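You operate a simulated robot arm through the tools that you are given. There is no shell and no other tool. Be economical: measure what you need, move in short steps, check, and stop when the job is done.

The job below is to be done with a simulated robot arm. You get a single attempt, and the scene is never put back.

Task
Fill the red machine to the 20 litre mark and close up.
Fine: the nozzle goes into the steel cup under the fill cap, then back in its holder before the cap is closed; no puddle on the floor. Where these are worked on the way, their far stop is far enough and under half their travel is too little: fill cap.

Only the result counts: the job must be done as asked and must still hold three seconds after the hand-in. Knocking over, shifting, dropping, spilling or breaking anything else fails it. A push-on lid holds only when it is set on centred and level and pressed home; a screw cap is set on level and turned clockwise until tight.

Robot
A 5-joint arm with a two-finger parallel gripper on a trunk, on a base that drives. Base frame: it is fixed to the floor where the robot stands at the start and does not move with it; the origin is under the middle of the robot, x ahead of it, y to its left, z up; the surface under the hand at the start is at about z = 455. Readings come in mm, rad, newtons and seconds.
It reaches about 1134 mm from its shoulder. Its first joint turns from -2.601 to 2.601 rad. Places, roughly: black holder on the tap [500, 400, 900]; fill cap [700, 0, 800]; strainer [700, 0, 800]. Payload 1.57 kg.
The tool frame sits at the grasp point between the pads (the TCP): z along the fingers, y along the line on which they close. The tips reach 30 mm beyond it. The gripper opens to 110 mm. The fingers are 24 mm wide and 12 mm thick; the gripper's body (48 by 112 mm) begins 78 mm behind the TCP.
Orientation is that of the tool frame in the base frame, as a unit quaternion [x, y, z, w]. With the fingers straight down and closing along the base's y, the tool's x points along the base's -x, its y along +y and its z along -z.

Tools
- The arm moves only by the tool play_rows. Its argument "commands" is a list of rows, each a list of 3 entries, a list of its own where there are three numbers: the shift along the base's x, y, z in units of 300 mm (1.0 is 300 mm), then the turn, a rotation vector about the base's x, y, z in units of 45 degrees (1.0 is 45 degrees), then the gripper command, from -1 (fully open) to 1 (shut), values between in proportion. In form: [[[dx, dy, dz], [rx, ry, rz], grip], ...]. A call has 1 to 8 rows; each row is the pose to reach, as a shift and turn from the pose commanded when the call began. A call with a number of a shift or a turn outside -1 to 1 is refused whole. A row lasts 0.2 s, in which the tool goes at most 50 mm and 0.15 rad; a call with a longer step from one row to the next is refused whole, and so is a gripper value outside its range. Where a pose cannot be reached the arm comes as near as it can. A force on the tool above 90 N (or 10 N above the force at the start of the call, whichever is more), or a blocked arm, ends the call early, and 0.2 s more pass. Each finger travels about 153 mm/s and halts on what it meets, pressing with about 22 N; the grip force reading is that of the motor and also rises with nothing between the fingers. The clock runs only during rows and for 0.2 s after the last one: add rows that repeat a pose to give the fingers time. It gives the time, the measured TCP pose, the force on the tool (base axes), the opening and the grip force at its end, in the units of the frame above (readings bear some noise), with the torque about the TCP (base axes, N m) and any sound that the robot's microphone picked up.
- Cameras (640 x 400 px; columns grow to the right, rows downward): "scene" is now at [36.8, 159.8, 1715.1]; the picture's right is [0.05, -1.00, 0.00], its down [-0.72, -0.04, -0.69] and it looks along [0.69, 0.03, -0.72] (base axes); focal length 287 px, centre (320, 200). "wrist" rides on the gripper at [70, 16, -141] in the tool frame; the picture's right is [-0.23, 0.97, 0.00], its down [-0.85, -0.20, -0.48] and it looks along [-0.47, -0.11, 0.88] (tool axes); focal length 222 px, centre (320, 200). There is no depth. A picture from a camera that has moved, and an enlarged one, comes with that camera's place and axes in the base frame and with its lens.
- camera(camera): a new picture of that camera. No time passes.
- lift_body(by): slides the trunk up (or, below 0, down) by that many mm; the arm and the scene camera ride with it, the base frame stays. It gives what a move gives, with no picture.
- steer(legs): drives the robot by 1 to 6 legs, each [ahead, turn to the left] in mm and rad, along the robot's own axes; the way and the turn of a leg run together, so that a leg with both is an arc; at most 1500 mm and 3.142 rad a leg. The arm and the cameras ride along, it lands a little off, and it stops where it bumps. It gives what a move gives.
- aim_head(pan, tilt): turns the head with the scene camera to pan (to the left, within 2.705 rad either way) and tilt (down, from -0.506 to 1.204), counted from straight ahead of the robot. It gives what a move gives.
- enlarge(camera, box): a new picture of the part [left, top, right, bottom] of that camera's present view, enlarged. No time passes.
- sign_off(): hands the job in; it is judged then, once.

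Work in short steps. Places have to be worked out from the pictures, the camera data and where the tool is seen: move nearer, look again, correct. Check each grasp and each placing, and mend what went wrong. You have 120 turns and 78 pictures in all, those below and enlarged ones among them. Open the gripper and draw the arm clear of the work before you hand the job in, unless the task says otherwise; then end with one line.

The tools are called after "Call:" as name(argument=value, ...) on one line, values as JSON. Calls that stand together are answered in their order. play_rows: Moves the arm, as the interface text tells. Its arguments: {"type":"object","properties":{"commands":{"type":"array","items":{"type":"array"}}},"required":["commands"]} The other tools are called the same way: lift_body (by) slides the trunk up or down; steer (legs) drives the base; aim_head (pan, tilt) turns the head that bears the scene camera; camera (camera) takes a picture; enlarge (camera, box) takes an enlarged picture of a part of a camera's view; sign_off () hands the job in.

At the start:

```text
clock: 0.0
ee_pos: [710.0, 389.4, 1000.3]
ee_rot: [0.002, 1.0, 0.0, 0.0]
contact_force: [0.3, -0.5, -0.1]
wrist_torque: [0.01, -0.01, 0.01]
opening: 110.1
grasp_force: 0.0
trunk travel left (down, up): [-733.0, 237.0]
robot x, y, heading: [0.2, -12.5, -0.004]
head pan, tilt: [0.049, 0.81]
```

scene: 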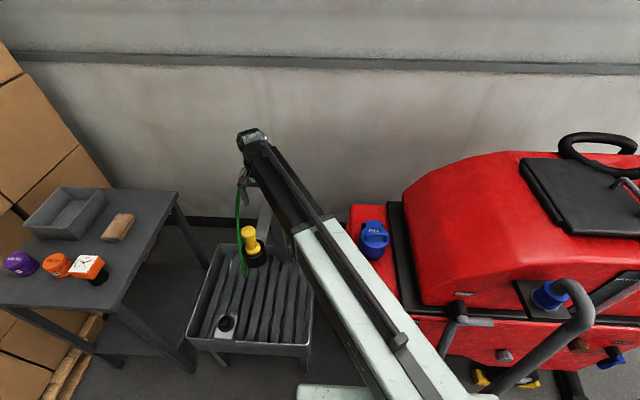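
wrist: 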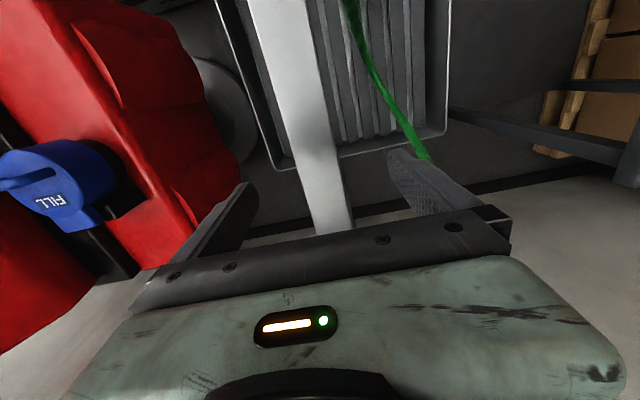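

I start with enlarged views of the machine and of the tap area.

Call:
enlarge(camera="scene", box=[340, 120, 640, 400])

Call:
enlarge(camera="scene", box=[0, 120, 330, 400])

```text
1.43 times, centred on (490, 260) of scene
camera zoom: at [36.8, 159.8, 1715.1], right [0.05, -1.0, 0.0], down [-0.72, -0.04, -0.69], along [0.69, 0.03, -0.72], focal length 410 px, centre (77, 114)
```

zoom: 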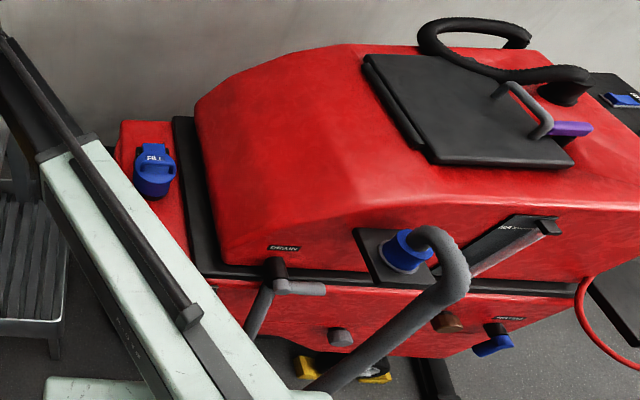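

```text
1.43 times, centred on (165, 260) of scene
camera zoom: at [36.8, 159.8, 1715.1], right [0.05, -1.0, 0.0], down [-0.72, -0.04, -0.69], along [0.69, 0.03, -0.72], focal length 410 px, centre (541, 114)
```

zoom: 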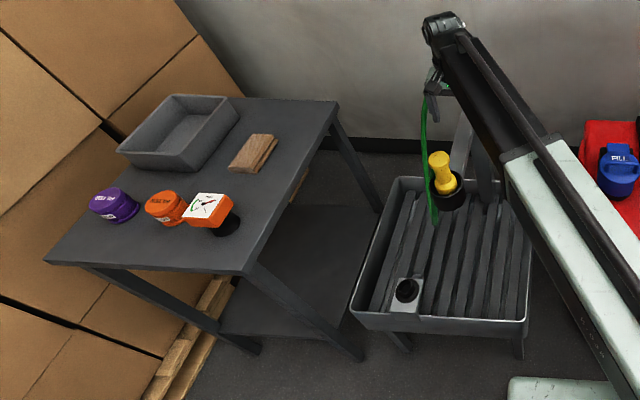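

The arm blocks the view of the tap, so I pull it back toward the robot and raise it slightly.

Call:
play_rows(commands=[[[-0.15, -0.05, 0.05], [0, 0, 0], -1], [[-0.3, -0.1, 0.1], [0, 0, 0], -1], [[-0.45, -0.15, 0.15], [0, 0, 0], -1], [[-0.6, -0.2, 0.2], [0, 0, 0], -1], [[-0.75, -0.25, 0.25], [0, 0, 0], -1], [[-0.9, -0.3, 0.3], [0, 0, 0], -1]])

```text
clock: 0.9
ee_pos: [566.3, 344.0, 999.5]
ee_rot: [0.014, 1.0, 0.009, 0.021]
contact_force: [15.0, 2.9, 4.1]
wrist_torque: [0.13, -0.32, -0.85]
opening: 110.1
grasp_force: 0.2
out of reach, approached as far as the arm can: row 1, 2, 3, 4
trunk travel left (down, up): [-733.0, 237.0]
robot x, y, heading: [3.8, -15.6, 0.003]
head pan, tilt: [0.049, 0.81]
stopped in row 4: the force on the tool passed its limit at 116 N (the readings are from after the stop); the commanded pose is now the measured one
```

Something was touched; I look before moving further.

Call:
camera(camera="scene")

Call:
camera(camera="wrist")

```text
73 pictures are left
camera scene: at [37.8, 160.4, 1714.8], right [0.05, -1.0, 0.0], down [-0.72, -0.04, -0.69], along [0.69, 0.03, -0.72], focal length 287 px, centre (320, 200)
```

scene: 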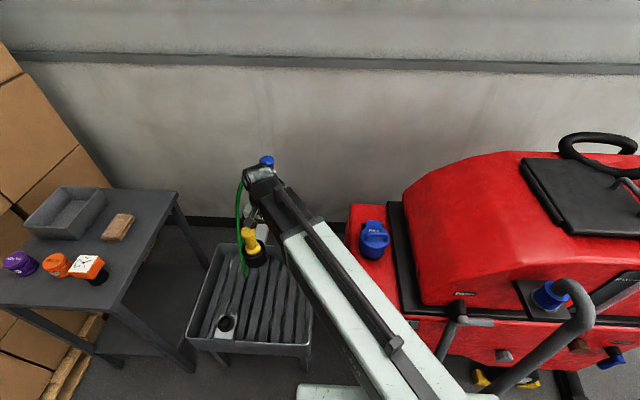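

```text
72 pictures are left
camera wrist: at [491.0, 358.7, 1138.5], right [0.25, 0.97, 0.03], down [0.83, -0.23, 0.51], along [0.5, -0.1, -0.86], focal length 222 px, centre (320, 200)
```

wrist: 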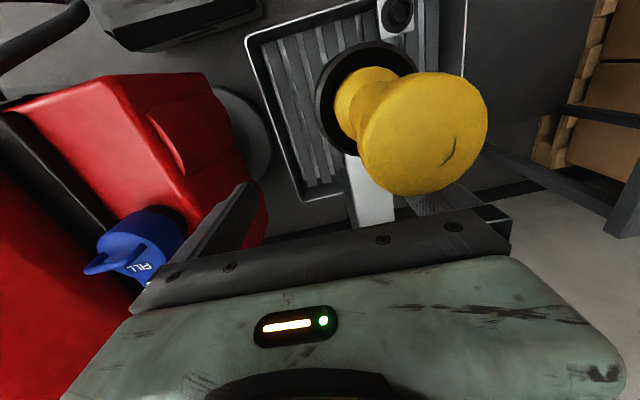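

The hand bumped the yellow nozzle's handle. I back away forward and right, then raise the trunk.

Call:
play_rows(commands=[[[0.1, -0.03, 0], [0, 0, 0], -1], [[0.25, -0.1, 0], [0, 0, 0], -1], [[0.4, -0.2, 0], [0, 0, 0], -1]])

Call:
lift_body(by=230)

Call:
camera(camera="scene")

Call:
camera(camera="wrist")

```text
refused: row 3 steps farther than a row can; nothing moved
```

```text
clock: 3.4
ee_pos: [563.7, 341.7, 1230.6]
ee_rot: [0.011, 1.0, 0.009, 0.019]
contact_force: [-0.2, -0.5, 0.1]
wrist_torque: [0.03, 0.0, -0.02]
opening: 110.1
grasp_force: 0.1
trunk travel left (down, up): [-963.0, 7.0]
robot x, y, heading: [2.2, -11.6, 0.003]
head pan, tilt: [0.049, 0.81]
```

```text
71 pictures are left
camera scene: at [37.0, 159.9, 1945.1], right [0.05, -1.0, 0.0], down [-0.72, -0.04, -0.69], along [0.69, 0.03, -0.72], focal length 287 px, centre (320, 200)
```

scene: 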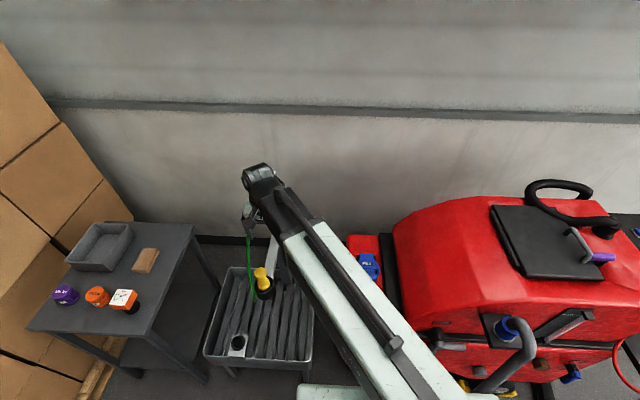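

```text
70 pictures are left
camera wrist: at [489.2, 358.2, 1369.4], right [0.25, 0.97, 0.03], down [0.83, -0.23, 0.51], along [0.5, -0.1, -0.86], focal length 222 px, centre (320, 200)
```

wrist: 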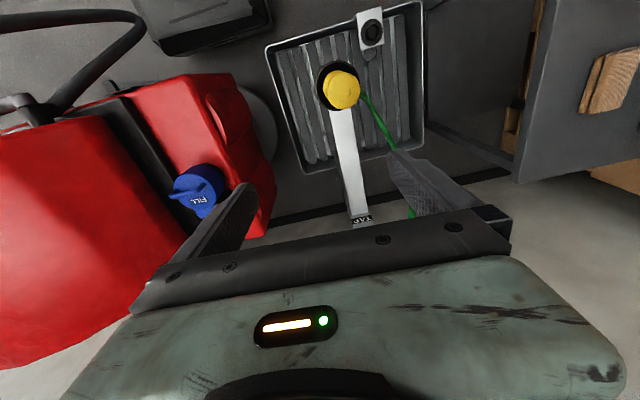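

Safe now, and the holder with nozzle is seen on a bracket from the tap post. I swing the arm to the left, over the table side, to clear the view.

Call:
play_rows(commands=[[[-0.13, 0.08, 0], [0, 0, 0], -1], [[-0.26, 0.16, 0], [0, 0, 0], -1], [[-0.39, 0.24, 0], [0, 0, 0], -1], [[-0.52, 0.32, 0], [0, 0, 0], -1], [[-0.65, 0.4, 0], [0, 0, 0], -1], [[-0.78, 0.48, 0], [0, 0, 0], -1], [[-0.91, 0.56, 0], [0, 0, 0], -1]])

Call:
camera(camera="scene")

```text
clock: 5.0
ee_pos: [290.4, 510.1, 1229.7]
ee_rot: [0.012, 1.0, 0.009, 0.019]
contact_force: [0.1, -0.5, 0.3]
wrist_torque: [0.0, -0.02, 0.0]
opening: 110.0
grasp_force: 0.1
trunk travel left (down, up): [-963.0, 7.0]
robot x, y, heading: [-2.8, -16.6, 0.001]
head pan, tilt: [0.049, 0.81]
```

```text
69 pictures are left
camera scene: at [36.1, 160.3, 1945.1], right [0.05, -1.0, 0.0], down [-0.72, -0.04, -0.69], along [0.69, 0.03, -0.72], focal length 287 px, centre (320, 200)
```

scene: 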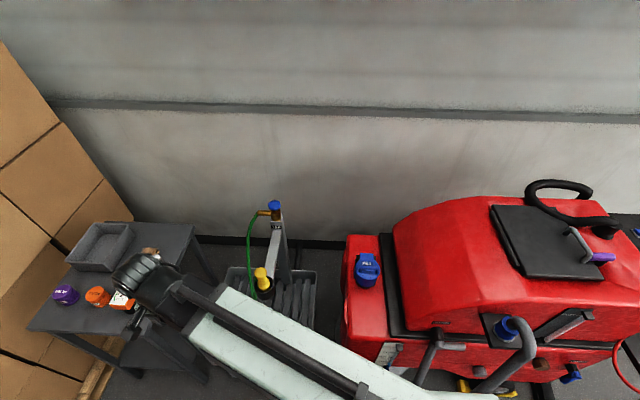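

Zooming on the tap and on the fill section.

Call:
enlarge(camera="scene", box=[220, 180, 340, 300])

Call:
enlarge(camera="scene", box=[330, 220, 480, 400])

```text
3.33 times, centred on (280, 240) of scene
camera zoom: at [36.1, 160.3, 1945.1], right [0.05, -1.0, 0.0], down [-0.72, -0.04, -0.69], along [0.69, 0.03, -0.72], focal length 956 px, centre (453, 67)
```

zoom: 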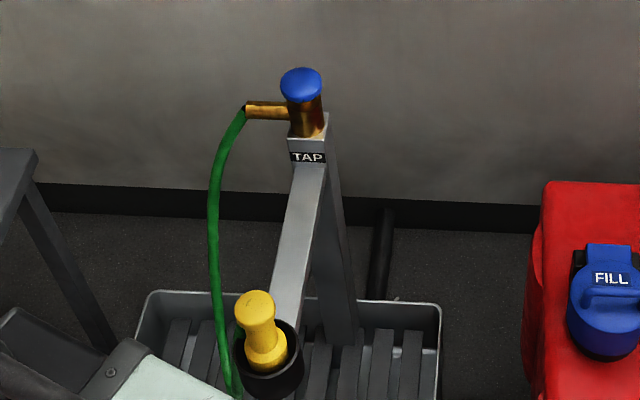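

```text
2.22 times, centred on (405, 310) of scene
camera zoom: at [36.1, 160.3, 1945.1], right [0.05, -1.0, 0.0], down [-0.72, -0.04, -0.69], along [0.69, 0.03, -0.72], focal length 638 px, centre (131, -44)
```

zoom: 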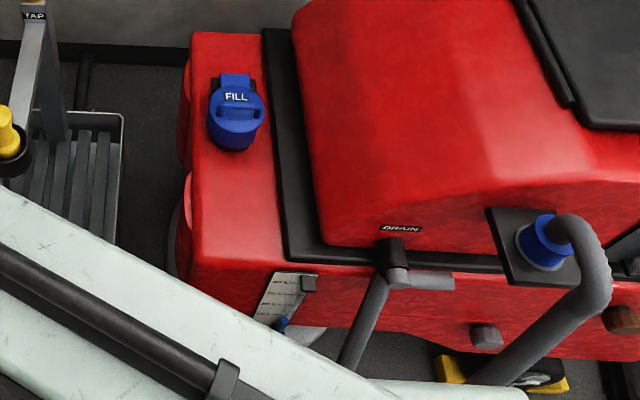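

There's a scale on the near face of the machine, a hinged FILL cap, a round tap knob, and a drain lever. I swing the arm more to the left to clear the camera view, then lower the trunk.

Call:
play_rows(commands=[[[-0.16, 0.02, 0], [0, 0, 0], -1], [[-0.32, 0.04, 0], [0, 0, 0], -1], [[-0.48, 0.06, 0], [0, 0, 0], -1], [[-0.64, 0.08, 0], [0, 0, 0], -1], [[-0.8, 0.1, 0], [0, 0, 0], -1], [[-0.96, 0.12, 0], [0, 0, 0], -1], [[-1, 0.12, 0], [0, 0, 0], -1]])

Call:
lift_body(by=-330)

Call:
aim_head(pan=-0.3, tilt=0.9)

Call:
camera(camera="scene")

```text
clock: 6.6
ee_pos: [-9.6, 546.2, 1229.7]
ee_rot: [0.011, 1.0, 0.01, 0.018]
contact_force: [0.0, 0.0, 0.3]
wrist_torque: [0.01, 0.0, 0.0]
opening: 109.8
grasp_force: 0.1
trunk travel left (down, up): [-963.0, 7.0]
robot x, y, heading: [2.6, -11.2, 0.005]
head pan, tilt: [0.049, 0.81]
```

```text
clock: 9.8
ee_pos: [-8.9, 547.3, 900.4]
ee_rot: [0.012, 1.0, 0.01, 0.019]
contact_force: [0.0, 0.5, 0.0]
wrist_torque: [0.01, 0.01, 0.02]
opening: 110.0
grasp_force: 0.2
trunk travel left (down, up): [-633.0, 337.0]
robot x, y, heading: [2.3, -13.3, 0.001]
head pan, tilt: [0.049, 0.81]
```

```text
clock: 10.7
ee_pos: [-8.9, 547.5, 900.1]
ee_rot: [0.013, 1.0, 0.008, 0.019]
contact_force: [-0.3, 0.0, 0.2]
wrist_torque: [0.02, -0.01, 0.01]
opening: 110.0
grasp_force: 0.0
trunk travel left (down, up): [-633.0, 337.0]
robot x, y, heading: [-1.3, -14.9, -0.002]
head pan, tilt: [-0.3, 0.901]
```

```text
66 pictures are left
camera scene: at [28.8, 133.7, 1608.0], right [-0.29, -0.96, 0.0], down [-0.75, 0.23, -0.62], along [0.59, -0.18, -0.78], focal length 287 px, centre (320, 200)
```

scene: 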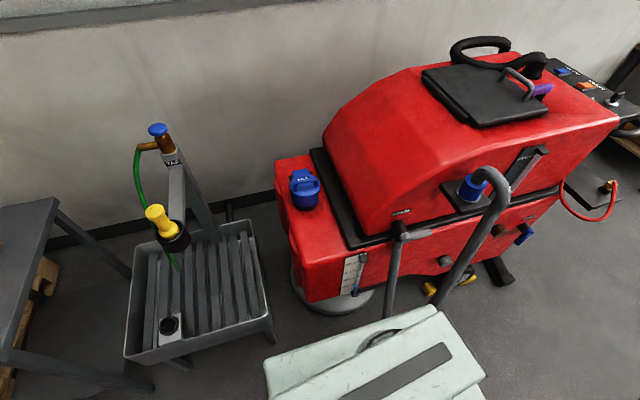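

Call:
enlarge(camera="scene", box=[270, 150, 410, 330])

Call:
enlarge(camera="scene", box=[380, 160, 560, 320])

Call:
enlarge(camera="scene", box=[110, 110, 280, 270])

```text
2.22 times, centred on (340, 240) of scene
camera zoom: at [28.8, 133.7, 1608.0], right [-0.29, -0.96, 0.0], down [-0.75, 0.23, -0.62], along [0.59, -0.18, -0.78], focal length 638 px, centre (276, 111)
```

zoom: 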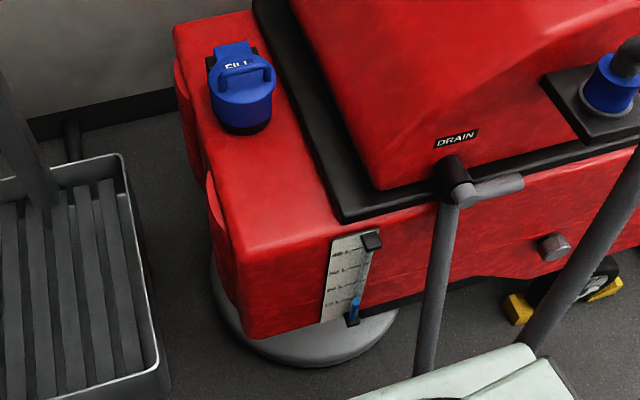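

```text
2.50 times, centred on (470, 240) of scene
camera zoom: at [28.8, 133.7, 1608.0], right [-0.29, -0.96, 0.0], down [-0.75, 0.23, -0.62], along [0.59, -0.18, -0.78], focal length 717 px, centre (-55, 100)
```

zoom: 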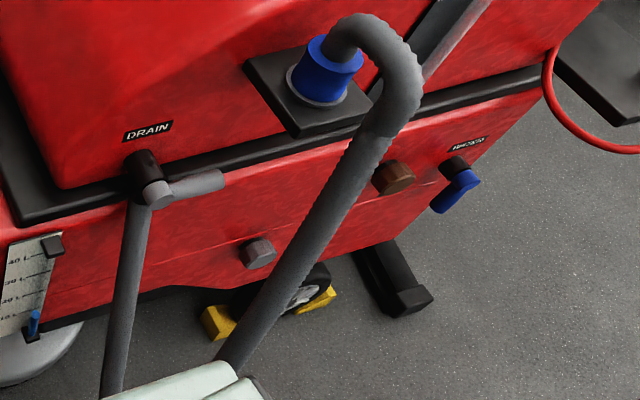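

```text
2.50 times, centred on (195, 190) of scene
camera zoom: at [28.8, 133.7, 1608.0], right [-0.29, -0.96, 0.0], down [-0.75, 0.23, -0.62], along [0.59, -0.18, -0.78], focal length 717 px, centre (632, 225)
```

zoom: 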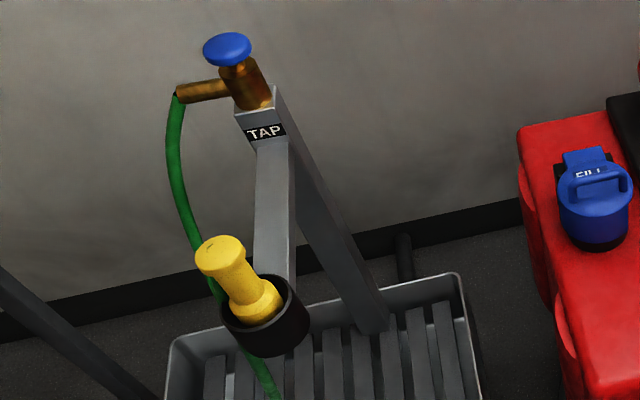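

Level reads about 10 L on the scale, and the drain lever looks closed (across the pipe). I estimate the cap top at about (682,-15,844), nozzle top (555,400,1020) and tap knob (832,388,1071). I raise the trunk and bring the hand over the cap to look closely.

Call:
lift_body(by=330)

Call:
play_rows(commands=[[[0.12, -0.1, 0], [0, 0, 0.12], -1], [[0.24, -0.2, 0], [0, 0, 0.25], -1], [[0.36, -0.3, 0], [0, 0, 0.37], -1], [[0.48, -0.4, 0], [0, 0, 0.5], -1], [[0.6, -0.5, 0], [0, 0, 0.62], -1], [[0.72, -0.6, 0], [0, 0, 0.75], -1], [[0.84, -0.7, 0], [0, 0, 0.87], -1], [[0.96, -0.8, 0], [0, 0, 1], -1]])

Call:
play_rows(commands=[[[0.12, -0.1, 0], [0, 0, 0.12], -1], [[0.24, -0.2, 0], [0, 0, 0.25], -1], [[0.36, -0.3, 0], [0, 0, 0.37], -1], [[0.48, -0.4, 0], [0, 0, 0.5], -1], [[0.6, -0.5, 0], [0, 0, 0.62], -1], [[0.72, -0.6, 0], [0, 0, 0.75], -1], [[0.84, -0.7, 0], [0, 0, 0.87], -1], [[0.96, -0.8, 0], [0, 0, 1], -1]])

Call:
camera(camera="wrist")

```text
clock: 13.9
ee_pos: [-9.2, 547.0, 1229.9]
ee_rot: [0.013, 1.0, 0.009, 0.019]
contact_force: [0.6, 0.5, 0.3]
wrist_torque: [0.01, 0.0, 0.0]
opening: 110.1
grasp_force: 0.0
trunk travel left (down, up): [-963.0, 7.0]
robot x, y, heading: [0.6, -12.9, 0.001]
head pan, tilt: [-0.3, 0.901]
```

```text
clock: 15.7
ee_pos: [362.9, 419.2, 1230.0]
ee_rot: [-0.372, 0.928, 0.016, 0.011]
contact_force: [1.6, -0.6, -0.4]
wrist_torque: [-0.01, 0.03, 0.04]
opening: 110.0
grasp_force: 0.0
out of reach, approached as far as the arm can: row 2, 3, 4, 5, 6, 7, 8
trunk travel left (down, up): [-963.0, 7.0]
robot x, y, heading: [-0.4, -12.7, -0.0]
head pan, tilt: [-0.3, 0.901]
```

```text
clock: 17.5
ee_pos: [648.4, 179.2, 1229.6]
ee_rot: [-0.701, 0.713, 0.021, 0.006]
contact_force: [-0.3, -0.4, 0.7]
wrist_torque: [0.01, -0.01, -0.01]
opening: 110.0
grasp_force: 0.1
trunk travel left (down, up): [-963.0, 7.0]
robot x, y, heading: [1.0, -14.9, 0.008]
head pan, tilt: [-0.3, 0.901]
```

```text
62 pictures are left
camera wrist: at [633.8, 104.0, 1369.2], right [-0.97, 0.25, 0.03], down [0.23, 0.83, 0.51], along [0.1, 0.5, -0.86], focal length 222 px, centre (320, 200)
```

wrist: 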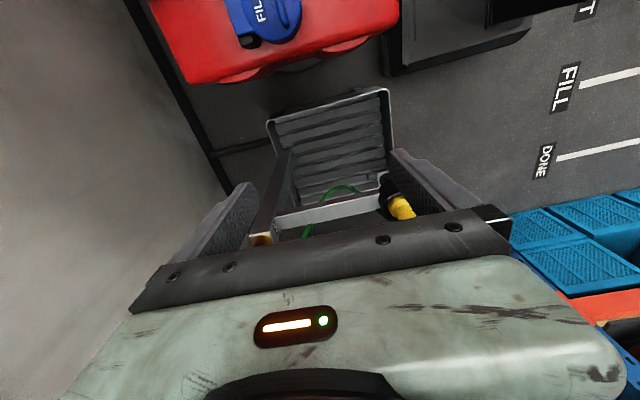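

I move right so the wrist camera looks at the cap.

Call:
play_rows(commands=[[[0.02, -0.16, 0], [0, 0, 0], -1], [[0.04, -0.32, 0], [0, 0, 0], -1], [[0.06, -0.48, 0], [0, 0, 0], -1], [[0.08, -0.64, 0], [0, 0, 0], -1], [[0.1, -0.8, 0], [0, 0, 0], -1], [[0.1, -0.96, 0], [0, 0, 0], -1], [[0.1, -1, 0], [0, 0, 0], -1]])

Call:
camera(camera="wrist")

Call:
camera(camera="scene")

```text
clock: 19.1
ee_pos: [678.7, -123.1, 1230.9]
ee_rot: [-0.699, 0.715, 0.021, 0.006]
contact_force: [-0.5, -0.3, 0.0]
wrist_torque: [-0.04, 0.01, 0.01]
opening: 109.8
grasp_force: 0.0
trunk travel left (down, up): [-963.0, 7.0]
robot x, y, heading: [0.1, -16.3, 0.003]
head pan, tilt: [-0.3, 0.901]
```

```text
61 pictures are left
camera wrist: at [662.9, -196.6, 1369.4], right [-0.97, 0.25, 0.03], down [0.23, 0.83, 0.51], along [0.1, 0.5, -0.86], focal length 222 px, centre (320, 200)
```

wrist: 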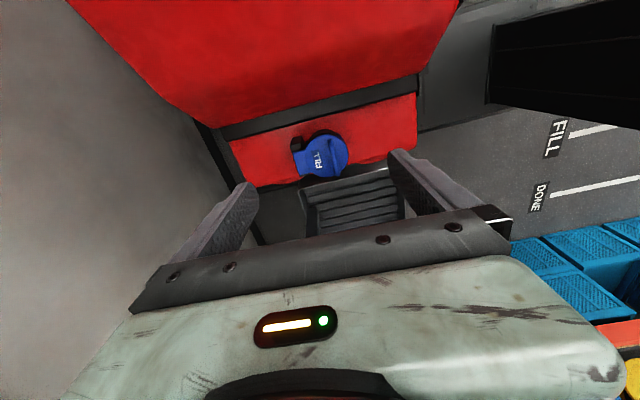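

```text
60 pictures are left
camera scene: at [29.0, 133.5, 1938.0], right [-0.29, -0.96, 0.0], down [-0.75, 0.23, -0.62], along [0.59, -0.18, -0.78], focal length 287 px, centre (320, 200)
```

scene: 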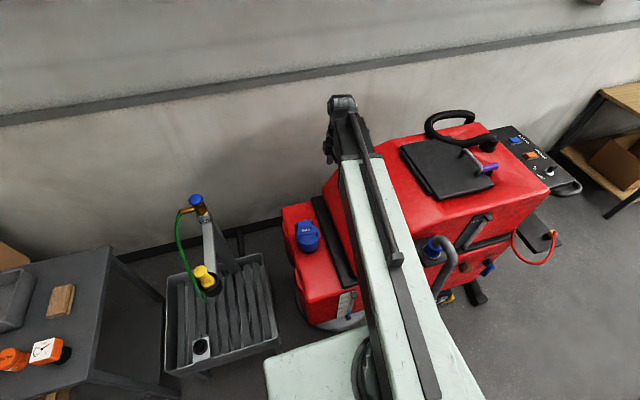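

Call:
enlarge(camera="wrist", box=[270, 110, 370, 190])

Call:
enlarge(camera="scene", box=[270, 195, 350, 270])

```text
5.00 times, centred on (320, 150) of wrist
camera zoom: at [662.9, -196.6, 1369.4], right [-0.97, 0.25, 0.03], down [0.23, 0.83, 0.51], along [0.1, 0.5, -0.86], focal length 1111 px, centre (320, 450)
```

zoom: 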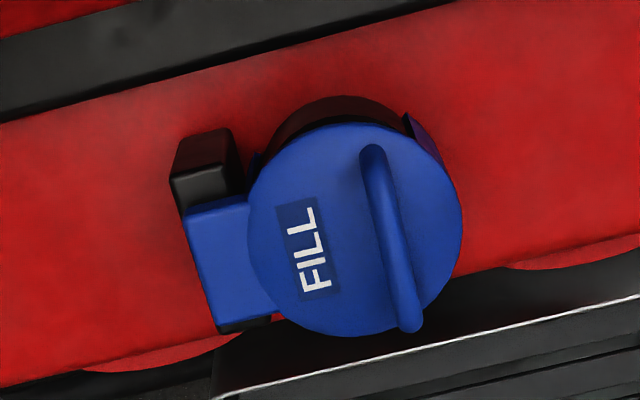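

```text
5.33 times, centred on (310, 232) of scene
camera zoom: at [29.0, 133.5, 1938.0], right [-0.29, -0.96, 0.0], down [-0.75, 0.23, -0.62], along [0.59, -0.18, -0.78], focal length 1530 px, centre (373, 27)
```

zoom: 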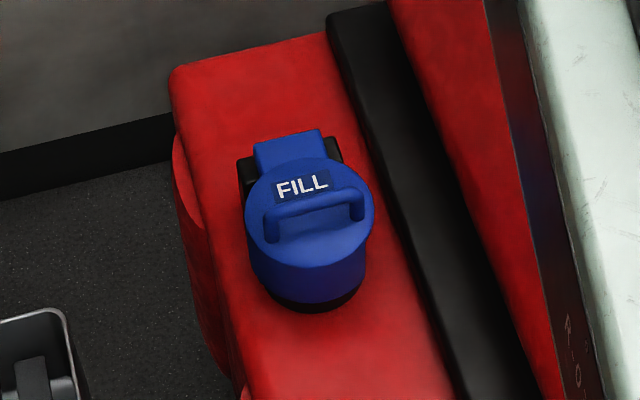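

The cap's arch bar runs along y at about (660,-8,885), with the hinge on the far side near x=745. I move over the bar with fingers part-closed along x.

Call:
play_rows(commands=[[[-0.02, 0.13, 0], [0, 0, 0], -0.5], [[-0.04, 0.26, 0], [0, 0, 0], 0], [[-0.063, 0.383, 0], [0, 0, 0], 0.2], [[-0.063, 0.383, -0.16], [0, 0, 0], 0.2], [[-0.063, 0.383, -0.32], [0, 0, 0], 0.2], [[-0.063, 0.383, -0.48], [0, 0, 0], 0.2], [[-0.063, 0.383, -0.64], [0, 0, 0], 0.2], [[-0.063, 0.383, -0.8], [0, 0, 0], 0.2]])

Call:
camera(camera="wrist")

Call:
enlarge(camera="scene", box=[250, 150, 380, 270])

```text
clock: 20.9
ee_pos: [659.2, -5.3, 1230.1]
ee_rot: [-0.698, 0.716, 0.02, 0.005]
contact_force: [-0.6, -0.4, -0.3]
wrist_torque: [0.03, -0.02, -0.03]
opening: 44.0
grasp_force: 0.0
out of reach, approached as far as the arm can: row 4, 5, 6, 7, 8
trunk travel left (down, up): [-963.0, 7.0]
robot x, y, heading: [2.1, -15.2, -0.0]
head pan, tilt: [-0.3, 0.901]
```

```text
57 pictures are left
camera wrist: at [643.9, -80.5, 1369.4], right [-0.97, 0.25, 0.03], down [0.23, 0.83, 0.51], along [0.1, 0.5, -0.86], focal length 222 px, centre (320, 200)
```

wrist: 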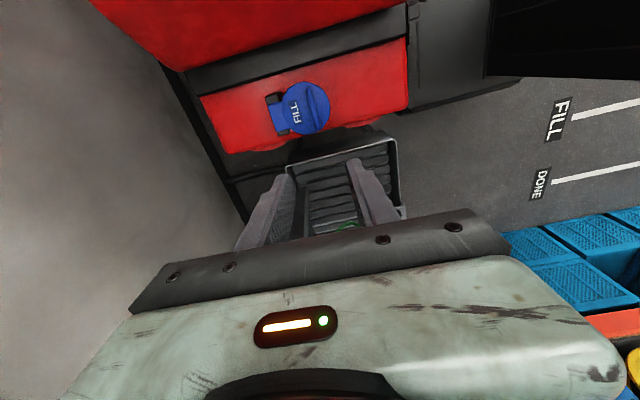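

```text
3.33 times, centred on (315, 210) of scene
camera zoom: at [29.0, 133.6, 1938.0], right [-0.29, -0.96, 0.0], down [-0.75, 0.23, -0.62], along [0.59, -0.18, -0.78], focal length 956 px, centre (337, 167)
```

zoom: 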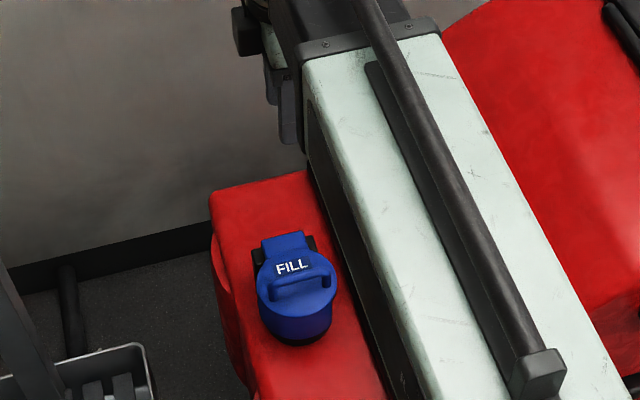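

The arm doesn't change height in this posture, so I use the trunk: down 290, then look.

Call:
lift_body(by=-290)

Call:
camera(camera="wrist")

Call:
camera(camera="scene")

```text
clock: 23.8
ee_pos: [659.4, -5.4, 939.8]
ee_rot: [-0.699, 0.715, 0.02, 0.005]
contact_force: [0.2, 0.8, 0.1]
wrist_torque: [-0.02, 0.01, 0.02]
opening: 44.0
grasp_force: 0.1
trunk travel left (down, up): [-673.0, 297.0]
robot x, y, heading: [-0.4, -8.8, 0.001]
head pan, tilt: [-0.3, 0.901]
```

```text
55 pictures are left
camera wrist: at [643.9, -80.6, 1079.5], right [-0.97, 0.25, 0.03], down [0.23, 0.83, 0.51], along [0.1, 0.5, -0.86], focal length 222 px, centre (320, 200)
```

wrist: 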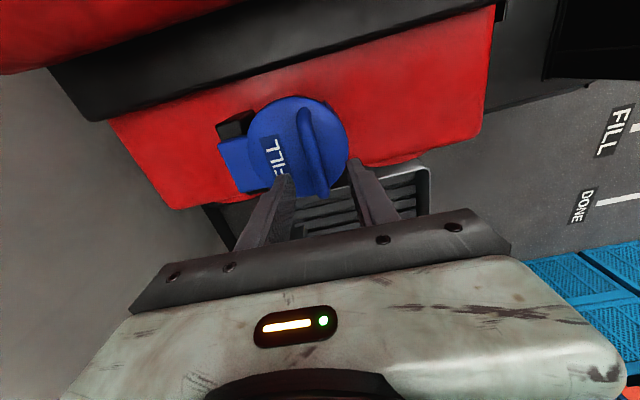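

```text
54 pictures are left
camera scene: at [29.0, 133.5, 1648.0], right [-0.29, -0.96, 0.0], down [-0.75, 0.23, -0.62], along [0.59, -0.18, -0.78], focal length 287 px, centre (320, 200)
```

scene: 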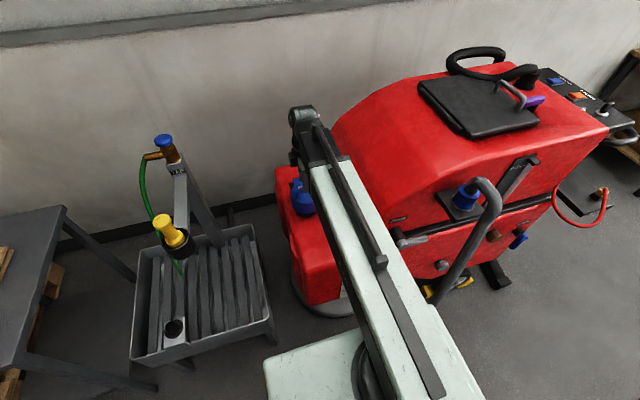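

The bar sits between the fingers in x. I shift -12 mm in y, lower 40 and close.

Call:
play_rows(commands=[[[0, -0.04, 0], [0, 0, 0], 0.2]])

Call:
lift_body(by=-40)

Call:
camera(camera="wrist")

```text
clock: 24.2
ee_pos: [659.0, -16.8, 939.6]
ee_rot: [-0.699, 0.715, 0.021, 0.005]
contact_force: [-0.2, 0.2, -1.1]
wrist_torque: [-0.02, -0.01, 0.01]
opening: 44.2
grasp_force: 0.2
trunk travel left (down, up): [-673.0, 297.0]
robot x, y, heading: [3.1, -14.5, 0.0]
head pan, tilt: [-0.3, 0.901]
```

```text
clock: 25.1
ee_pos: [658.4, -17.8, 900.3]
ee_rot: [-0.699, 0.715, 0.02, 0.006]
contact_force: [-0.1, -0.8, -0.2]
wrist_torque: [-0.02, 0.0, 0.0]
opening: 44.0
grasp_force: 0.1
trunk travel left (down, up): [-633.0, 337.0]
robot x, y, heading: [-3.8, -13.0, 0.001]
head pan, tilt: [-0.3, 0.901]
```

```text
53 pictures are left
camera wrist: at [643.9, -92.7, 1039.4], right [-0.97, 0.25, 0.03], down [0.23, 0.83, 0.51], along [0.1, 0.5, -0.86], focal length 222 px, centre (320, 200)
```

wrist: 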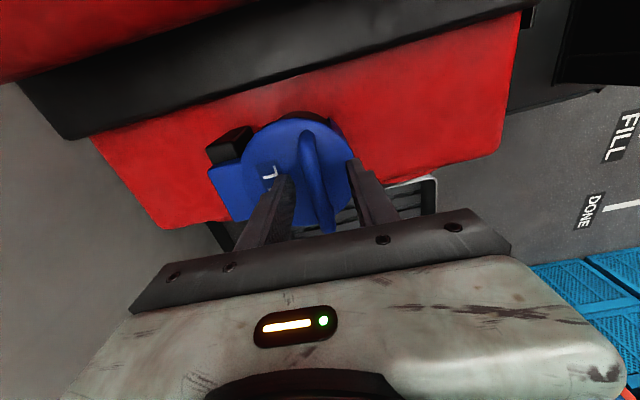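

No contact yet; close and read the opening.

Call:
play_rows(commands=[[[0, 0, 0], [0, 0, 0], 0.6], [[0, 0, 0], [0, 0, 0], 1], [[0, 0, 0], [0, 0, 0], 1], [[0, 0, 0], [0, 0, 0], 1]])

```text
clock: 26.1
ee_pos: [661.9, -17.5, 899.4]
ee_rot: [-0.699, 0.714, 0.019, 0.007]
contact_force: [23.2, -1.6, 12.4]
wrist_torque: [-0.12, -0.18, 0.58]
opening: 12.4
grasp_force: 29.7
trunk travel left (down, up): [-633.0, 337.0]
robot x, y, heading: [-1.6, -9.1, 0.0]
head pan, tilt: [-0.3, 0.901]
```

The bar is gripped (12.4 mm). I test a small upward arm motion with a bit of +x.

Call:
play_rows(commands=[[[0.015, 0, 0.03], [0, 0, 0], 1], [[0.03, 0, 0.08], [0, 0, 0], 1], [[0.03, 0, 0.08], [0, 0, 0], 1]])

```text
clock: 26.9
ee_pos: [663.0, -18.2, 900.6]
ee_rot: [-0.699, 0.715, 0.02, 0.006]
contact_force: [-17.1, -0.7, 10.9]
wrist_torque: [0.3, 0.3, 0.62]
opening: 12.6
grasp_force: 29.7
out of reach, approached as far as the arm can: row 1, 2, 3
trunk travel left (down, up): [-633.0, 337.0]
robot x, y, heading: [2.3, -13.5, 0.002]
head pan, tilt: [-0.3, 0.901]
```

Height only comes from the trunk. Lift 20.

Call:
lift_body(by=20)

```text
clock: 27.5
ee_pos: [670.8, -17.8, 917.7]
ee_rot: [-0.698, 0.716, 0.02, 0.007]
contact_force: [24.5, 0.4, -25.8]
wrist_torque: [0.06, -0.3, 0.66]
opening: 12.7
grasp_force: 29.7
trunk travel left (down, up): [-653.0, 317.0]
robot x, y, heading: [1.9, -10.7, 0.003]
head pan, tilt: [-0.3, 0.901]
```

It follows an arc (hinge near x≈748, z≈847). I continue with alternate x moves and trunk lifts.

Call:
play_rows(commands=[[[0.05, 0, 0], [0, 0, 0], 1], [[0.05, 0, 0], [0, 0, 0], 1]])

Call:
lift_body(by=15)

Call:
play_rows(commands=[[[0.07, 0, 0], [0, 0, 0], 1], [[0.07, 0, 0], [0, 0, 0], 1]])

Call:
lift_body(by=12)

Call:
camera(camera="wrist")

```text
clock: 28.1
ee_pos: [677.3, -18.2, 923.8]
ee_rot: [-0.699, 0.715, 0.022, 0.005]
contact_force: [-20.1, -1.4, 19.6]
wrist_torque: [0.27, 0.48, 0.71]
opening: 12.6
grasp_force: 29.8
trunk travel left (down, up): [-653.0, 317.0]
robot x, y, heading: [-0.4, -13.6, 0.002]
head pan, tilt: [-0.3, 0.901]
```

```text
clock: 28.8
ee_pos: [684.4, -17.5, 932.9]
ee_rot: [-0.698, 0.715, 0.02, 0.006]
contact_force: [17.7, -0.3, -25.2]
wrist_torque: [0.0, -0.27, 0.69]
opening: 12.6
grasp_force: 29.4
trunk travel left (down, up): [-668.0, 302.0]
robot x, y, heading: [1.7, -11.9, -0.001]
head pan, tilt: [-0.3, 0.901]
```

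```text
clock: 29.4
ee_pos: [698.0, -18.4, 938.4]
ee_rot: [-0.699, 0.715, 0.02, 0.008]
contact_force: [-14.2, 1.4, 26.2]
wrist_torque: [0.17, 0.29, 0.73]
opening: 12.9
grasp_force: 29.6
trunk travel left (down, up): [-668.0, 302.0]
robot x, y, heading: [-3.3, -9.5, 0.006]
head pan, tilt: [-0.3, 0.901]
```

```text
clock: 29.9
ee_pos: [705.4, -17.6, 944.4]
ee_rot: [-0.698, 0.715, 0.02, 0.006]
contact_force: [9.6, 1.2, -23.2]
wrist_torque: [-0.02, -0.18, 0.73]
opening: 12.9
grasp_force: 29.7
trunk travel left (down, up): [-680.0, 290.0]
robot x, y, heading: [-0.0, -11.0, 0.003]
head pan, tilt: [-0.3, 0.901]
```

```text
52 pictures are left
camera wrist: at [689.4, -93.2, 1084.2], right [-0.97, 0.25, 0.03], down [0.23, 0.83, 0.51], along [0.1, 0.5, -0.86], focal length 222 px, centre (320, 200)
```

wrist: 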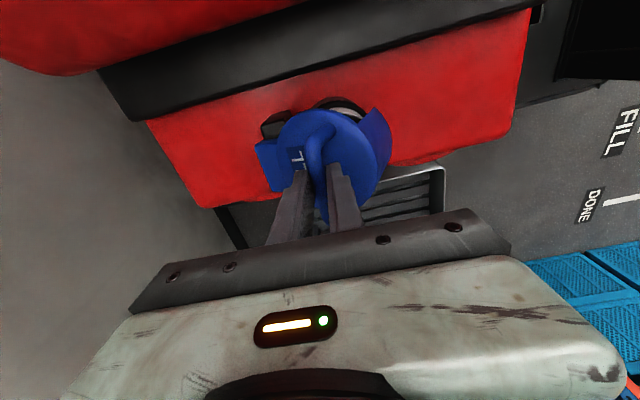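

Cap is open about 40°. Continue along the arc.

Call:
play_rows(commands=[[[0.06, 0, 0], [0, 0, 0], 1], [[0.06, 0, 0], [0, 0, 0], 1]])

Call:
lift_body(by=5)

Call:
play_rows(commands=[[[0.07, 0, 0], [0, 0, 0], 1], [[0.07, 0, 0], [0, 0, 0], 1]])

Call:
camera(camera="wrist")

```text
clock: 30.6
ee_pos: [716.8, -19.1, 950.1]
ee_rot: [-0.699, 0.715, 0.021, 0.007]
contact_force: [-7.6, 0.8, 24.2]
wrist_torque: [0.42, 0.2, 0.72]
opening: 12.9
grasp_force: 30.1
trunk travel left (down, up): [-680.0, 290.0]
robot x, y, heading: [-2.6, -14.7, 0.001]
head pan, tilt: [-0.3, 0.901]
```

```text
clock: 31.1
ee_pos: [720.7, -18.9, 950.3]
ee_rot: [-0.699, 0.715, 0.019, 0.006]
contact_force: [4.4, 2.8, -15.0]
wrist_torque: [0.24, -0.17, 0.72]
opening: 12.8
grasp_force: 30.0
trunk travel left (down, up): [-685.0, 285.0]
robot x, y, heading: [-2.2, -13.2, -0.002]
head pan, tilt: [-0.3, 0.901]
```

```text
clock: 31.7
ee_pos: [739.9, -19.1, 954.5]
ee_rot: [-0.699, 0.715, 0.019, 0.007]
contact_force: [-0.6, 1.4, 17.4]
wrist_torque: [0.31, 0.05, 0.69]
opening: 13.0
grasp_force: 29.6
trunk travel left (down, up): [-685.0, 285.0]
robot x, y, heading: [1.2, -18.3, 0.0]
head pan, tilt: [-0.3, 0.901]
```

```text
51 pictures are left
camera wrist: at [723.9, -93.6, 1092.8], right [-0.97, 0.25, 0.03], down [0.23, 0.83, 0.51], along [0.1, 0.5, -0.86], focal length 222 px, centre (320, 200)
```

wrist: 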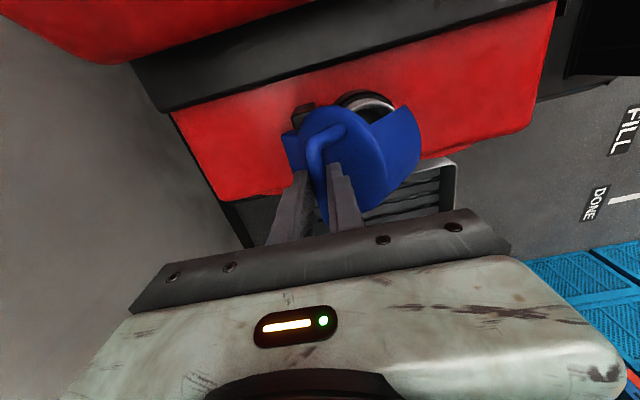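

Smooth; continue over the top.

Call:
play_rows(commands=[[[0.05, 0, 0], [0, 0, 0], 1], [[0.1, 0, 0], [0, 0, 0], 1], [[0.1, 0, 0], [0, 0, 0], 1]])

Call:
lift_body(by=-6)

Call:
play_rows(commands=[[[0.05, 0, 0], [0, 0, 0], 1], [[0.08, 0, 0], [0, 0, 0], 1], [[0.08, 0, 0], [0, 0, 0], 1]])

Call:
camera(camera="wrist")

```text
clock: 32.5
ee_pos: [772.2, -18.9, 951.5]
ee_rot: [-0.698, 0.716, 0.021, 0.006]
contact_force: [-3.5, 1.2, -15.7]
wrist_torque: [0.23, 0.11, 0.74]
opening: 12.9
grasp_force: 29.4
trunk travel left (down, up): [-685.0, 285.0]
robot x, y, heading: [-1.4, -12.6, 0.001]
head pan, tilt: [-0.3, 0.901]
```

```text
clock: 33.0
ee_pos: [770.7, -19.7, 946.3]
ee_rot: [-0.698, 0.715, 0.019, 0.007]
contact_force: [5.0, 0.2, 22.7]
wrist_torque: [-0.09, -0.07, 0.67]
opening: 13.3
grasp_force: 30.2
trunk travel left (down, up): [-679.0, 291.0]
robot x, y, heading: [4.1, -15.8, -0.001]
head pan, tilt: [-0.3, 0.901]
```

```text
clock: 33.8
ee_pos: [795.7, -19.5, 944.5]
ee_rot: [-0.698, 0.715, 0.021, 0.005]
contact_force: [-12.0, -0.1, -25.9]
wrist_torque: [-0.09, 0.22, 0.73]
opening: 13.2
grasp_force: 29.8
trunk travel left (down, up): [-679.0, 291.0]
robot x, y, heading: [-1.7, -15.6, 0.003]
head pan, tilt: [-0.3, 0.901]
```

```text
50 pictures are left
camera wrist: at [780.5, -93.9, 1084.4], right [-0.97, 0.25, 0.03], down [0.23, 0.83, 0.51], along [0.1, 0.5, -0.86], focal length 222 px, centre (320, 200)
```

wrist: 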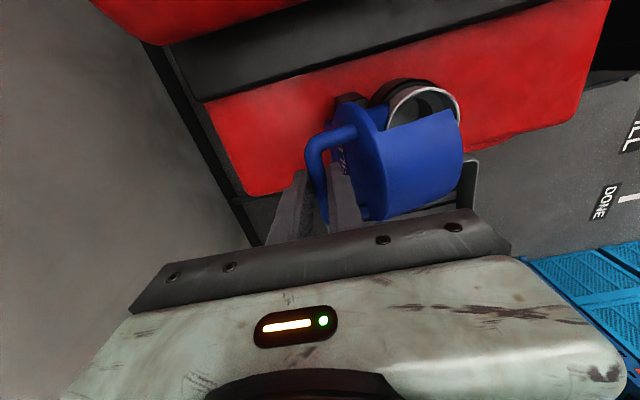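

Past vertical now. Continue toward the far stop, watching force.

Call:
lift_body(by=-8)

Call:
play_rows(commands=[[[0.05, 0, 0], [0, 0, 0], 1], [[0.05, 0, 0], [0, 0, 0], 1]])

Call:
lift_body(by=-10)

Call:
play_rows(commands=[[[0.04, 0, 0], [0, 0, 0], 1], [[0.04, 0, 0], [0, 0, 0], 1]])

Call:
camera(camera="wrist")

```text
clock: 34.4
ee_pos: [794.5, -19.1, 938.7]
ee_rot: [-0.698, 0.715, 0.021, 0.008]
contact_force: [13.9, -0.1, 25.2]
wrist_torque: [-0.04, -0.23, 0.74]
opening: 13.4
grasp_force: 29.5
trunk travel left (down, up): [-671.0, 299.0]
robot x, y, heading: [4.4, -10.5, 0.002]
head pan, tilt: [-0.3, 0.901]
```

```text
clock: 35.0
ee_pos: [809.7, -19.1, 936.5]
ee_rot: [-0.699, 0.715, 0.021, 0.004]
contact_force: [-16.4, -1.2, -25.9]
wrist_torque: [-0.12, 0.26, 0.74]
opening: 13.4
grasp_force: 29.6
trunk travel left (down, up): [-671.0, 299.0]
robot x, y, heading: [0.4, -21.1, 0.003]
head pan, tilt: [-0.3, 0.901]
```

```text
clock: 35.6
ee_pos: [809.9, -19.1, 929.5]
ee_rot: [-0.699, 0.715, 0.019, 0.007]
contact_force: [18.8, 0.1, 25.9]
wrist_torque: [-0.05, -0.33, 0.7]
opening: 13.4
grasp_force: 29.7
trunk travel left (down, up): [-661.0, 309.0]
robot x, y, heading: [0.9, -15.9, -0.001]
head pan, tilt: [-0.3, 0.901]
```

```text
clock: 36.2
ee_pos: [822.2, -19.4, 927.5]
ee_rot: [-0.699, 0.715, 0.022, 0.004]
contact_force: [-20.3, -0.2, -24.9]
wrist_torque: [-0.12, 0.35, 0.75]
opening: 13.6
grasp_force: 30.5
trunk travel left (down, up): [-661.0, 309.0]
robot x, y, heading: [1.7, -13.3, 0.006]
head pan, tilt: [-0.3, 0.901]
```

```text
49 pictures are left
camera wrist: at [806.7, -93.6, 1066.5], right [-0.97, 0.25, 0.03], down [0.23, 0.83, 0.51], along [0.1, 0.5, -0.86], focal length 222 px, centre (320, 200)
```

wrist: 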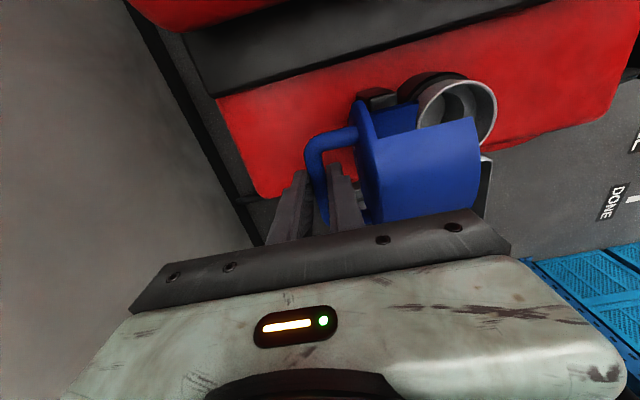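

About 115° open. I release slightly and raise straight up, letting it rest at its stop.

Call:
play_rows(commands=[[[0, 0, 0], [0, 0, 0], 0.55], [[0, 0, 0], [0, 0, 0], 0.55], [[0, 0, 0], [0, 0, 0], 0.55]])

Call:
lift_body(by=120)

Call:
camera(camera="wrist")

Call:
camera(camera="scene")

```text
clock: 37.0
ee_pos: [821.7, -19.5, 927.8]
ee_rot: [-0.698, 0.715, 0.02, 0.006]
contact_force: [-0.4, -0.3, 0.0]
wrist_torque: [0.02, -0.02, -0.01]
opening: 24.8
grasp_force: 0.0
trunk travel left (down, up): [-661.0, 309.0]
robot x, y, heading: [-0.0, -10.4, 0.002]
head pan, tilt: [-0.3, 0.901]
```

```text
clock: 38.5
ee_pos: [822.4, -20.1, 1047.2]
ee_rot: [-0.698, 0.716, 0.019, 0.005]
contact_force: [0.3, -0.5, 0.1]
wrist_torque: [0.0, 0.01, -0.01]
opening: 24.9
grasp_force: 0.0
trunk travel left (down, up): [-781.0, 189.0]
robot x, y, heading: [-0.4, -14.2, 0.003]
head pan, tilt: [-0.3, 0.901]
```

```text
48 pictures are left
camera wrist: at [807.1, -93.4, 1187.3], right [-0.97, 0.25, 0.03], down [0.23, 0.83, 0.51], along [0.1, 0.5, -0.86], focal length 222 px, centre (320, 200)
```

wrist: 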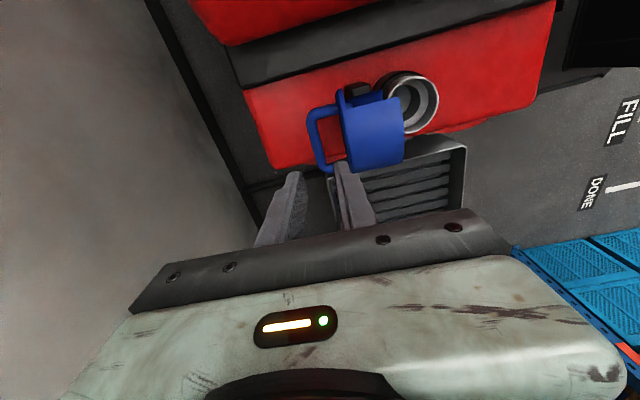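

```text
47 pictures are left
camera scene: at [29.2, 133.6, 1756.0], right [-0.29, -0.96, 0.0], down [-0.75, 0.23, -0.62], along [0.59, -0.18, -0.78], focal length 287 px, centre (320, 200)
```

scene: 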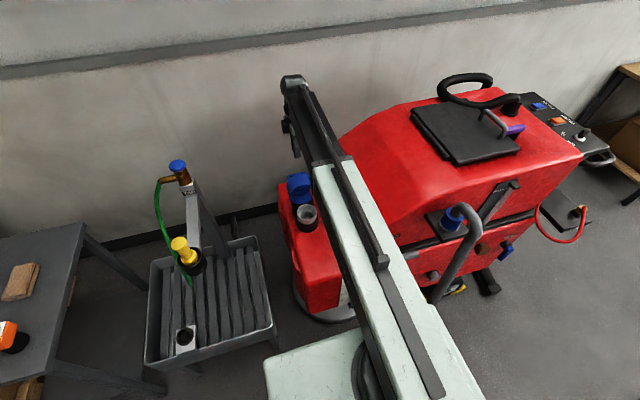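

Cap is open. Zoom for the steel cup's place.

Call:
enlarge(camera="wrist", box=[300, 60, 460, 180])

Call:
enlarge(camera="scene", box=[270, 160, 350, 240])

Call:
enlarge(camera="scene", box=[140, 140, 240, 280])

```text
3.33 times, centred on (380, 120) of wrist
camera zoom: at [807.1, -93.4, 1187.3], right [-0.97, 0.25, 0.03], down [0.23, 0.83, 0.51], along [0.1, 0.5, -0.86], focal length 740 px, centre (120, 467)
```

zoom: 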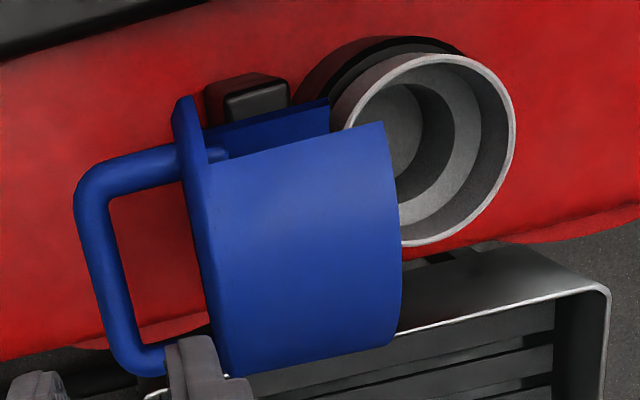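

```text
5.00 times, centred on (310, 200) of scene
camera zoom: at [29.2, 133.6, 1756.0], right [-0.29, -0.96, 0.0], down [-0.75, 0.23, -0.62], along [0.59, -0.18, -0.78], focal length 1434 px, centre (370, 200)
```

zoom: 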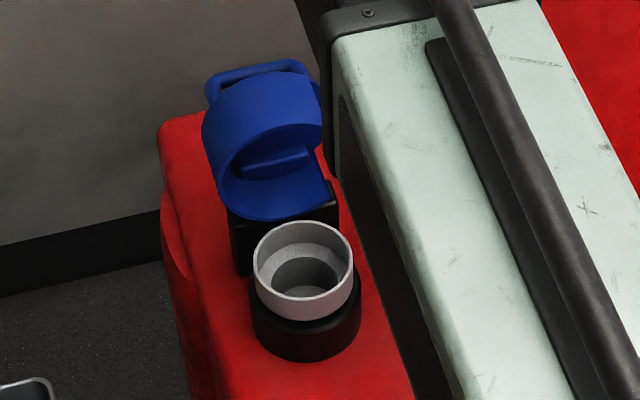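

```text
2.86 times, centred on (190, 210) of scene
camera zoom: at [29.2, 133.6, 1756.0], right [-0.29, -0.96, 0.0], down [-0.75, 0.23, -0.62], along [0.59, -0.18, -0.78], focal length 820 px, centre (691, 171)
```

zoom: 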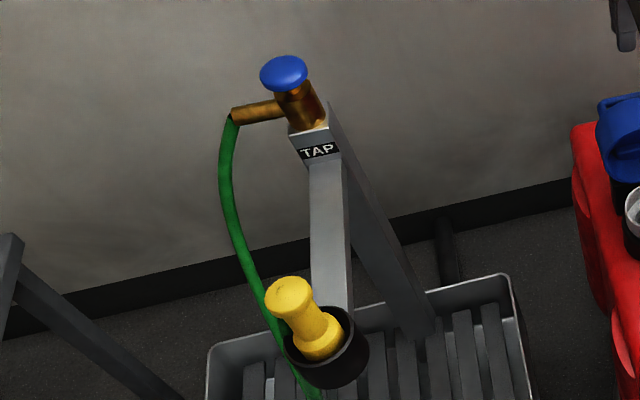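

Recomputing with the wrist views: cup centre ≈ (676,-11,835), nozzle top ≈ (518,388,1080) with waist ≈ z 1020. I raise fully and move toward the nozzle for a wrist look.

Call:
lift_body(by=183)

Call:
play_rows(commands=[[[-0.12, 0.09, 0], [0, 0, 0], -0.5], [[-0.24, 0.18, 0], [0, 0, 0], -1], [[-0.36, 0.27, 0], [0, 0, 0], -1], [[-0.48, 0.36, 0], [0, 0, 0], -1], [[-0.6, 0.45, 0], [0, 0, 0], -1], [[-0.72, 0.54, 0], [0, 0, 0], -1], [[-0.84, 0.63, 0], [0, 0, 0], -1]])

Call:
camera(camera="wrist")

```text
clock: 40.5
ee_pos: [821.7, -18.8, 1228.8]
ee_rot: [-0.699, 0.715, 0.02, 0.006]
contact_force: [0.4, -0.2, 0.1]
wrist_torque: [-0.05, -0.01, 0.04]
opening: 24.7
grasp_force: 0.0
trunk travel left (down, up): [-964.0, 6.0]
robot x, y, heading: [-1.8, -15.1, -0.002]
head pan, tilt: [-0.3, 0.901]
```

```text
clock: 42.1
ee_pos: [568.2, 170.6, 1230.2]
ee_rot: [-0.698, 0.715, 0.019, 0.006]
contact_force: [-0.7, 0.2, -0.3]
wrist_torque: [-0.04, -0.01, 0.01]
opening: 109.9
grasp_force: 0.1
trunk travel left (down, up): [-964.0, 6.0]
robot x, y, heading: [-2.4, -11.6, 0.002]
head pan, tilt: [-0.3, 0.901]
```

```text
43 pictures are left
camera wrist: at [552.7, 95.9, 1370.6], right [-0.97, 0.25, 0.03], down [0.23, 0.83, 0.51], along [0.1, 0.5, -0.86], focal length 222 px, centre (320, 200)
```

wrist: 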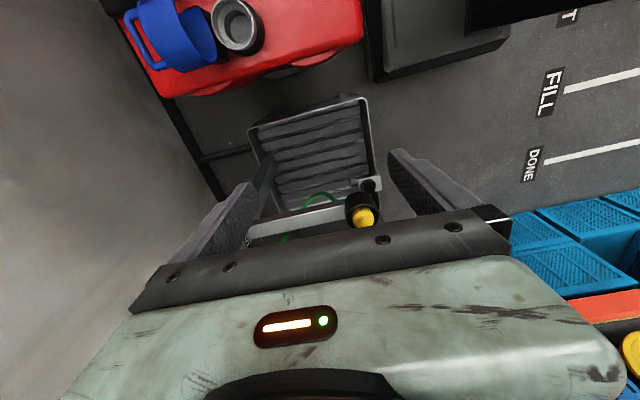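

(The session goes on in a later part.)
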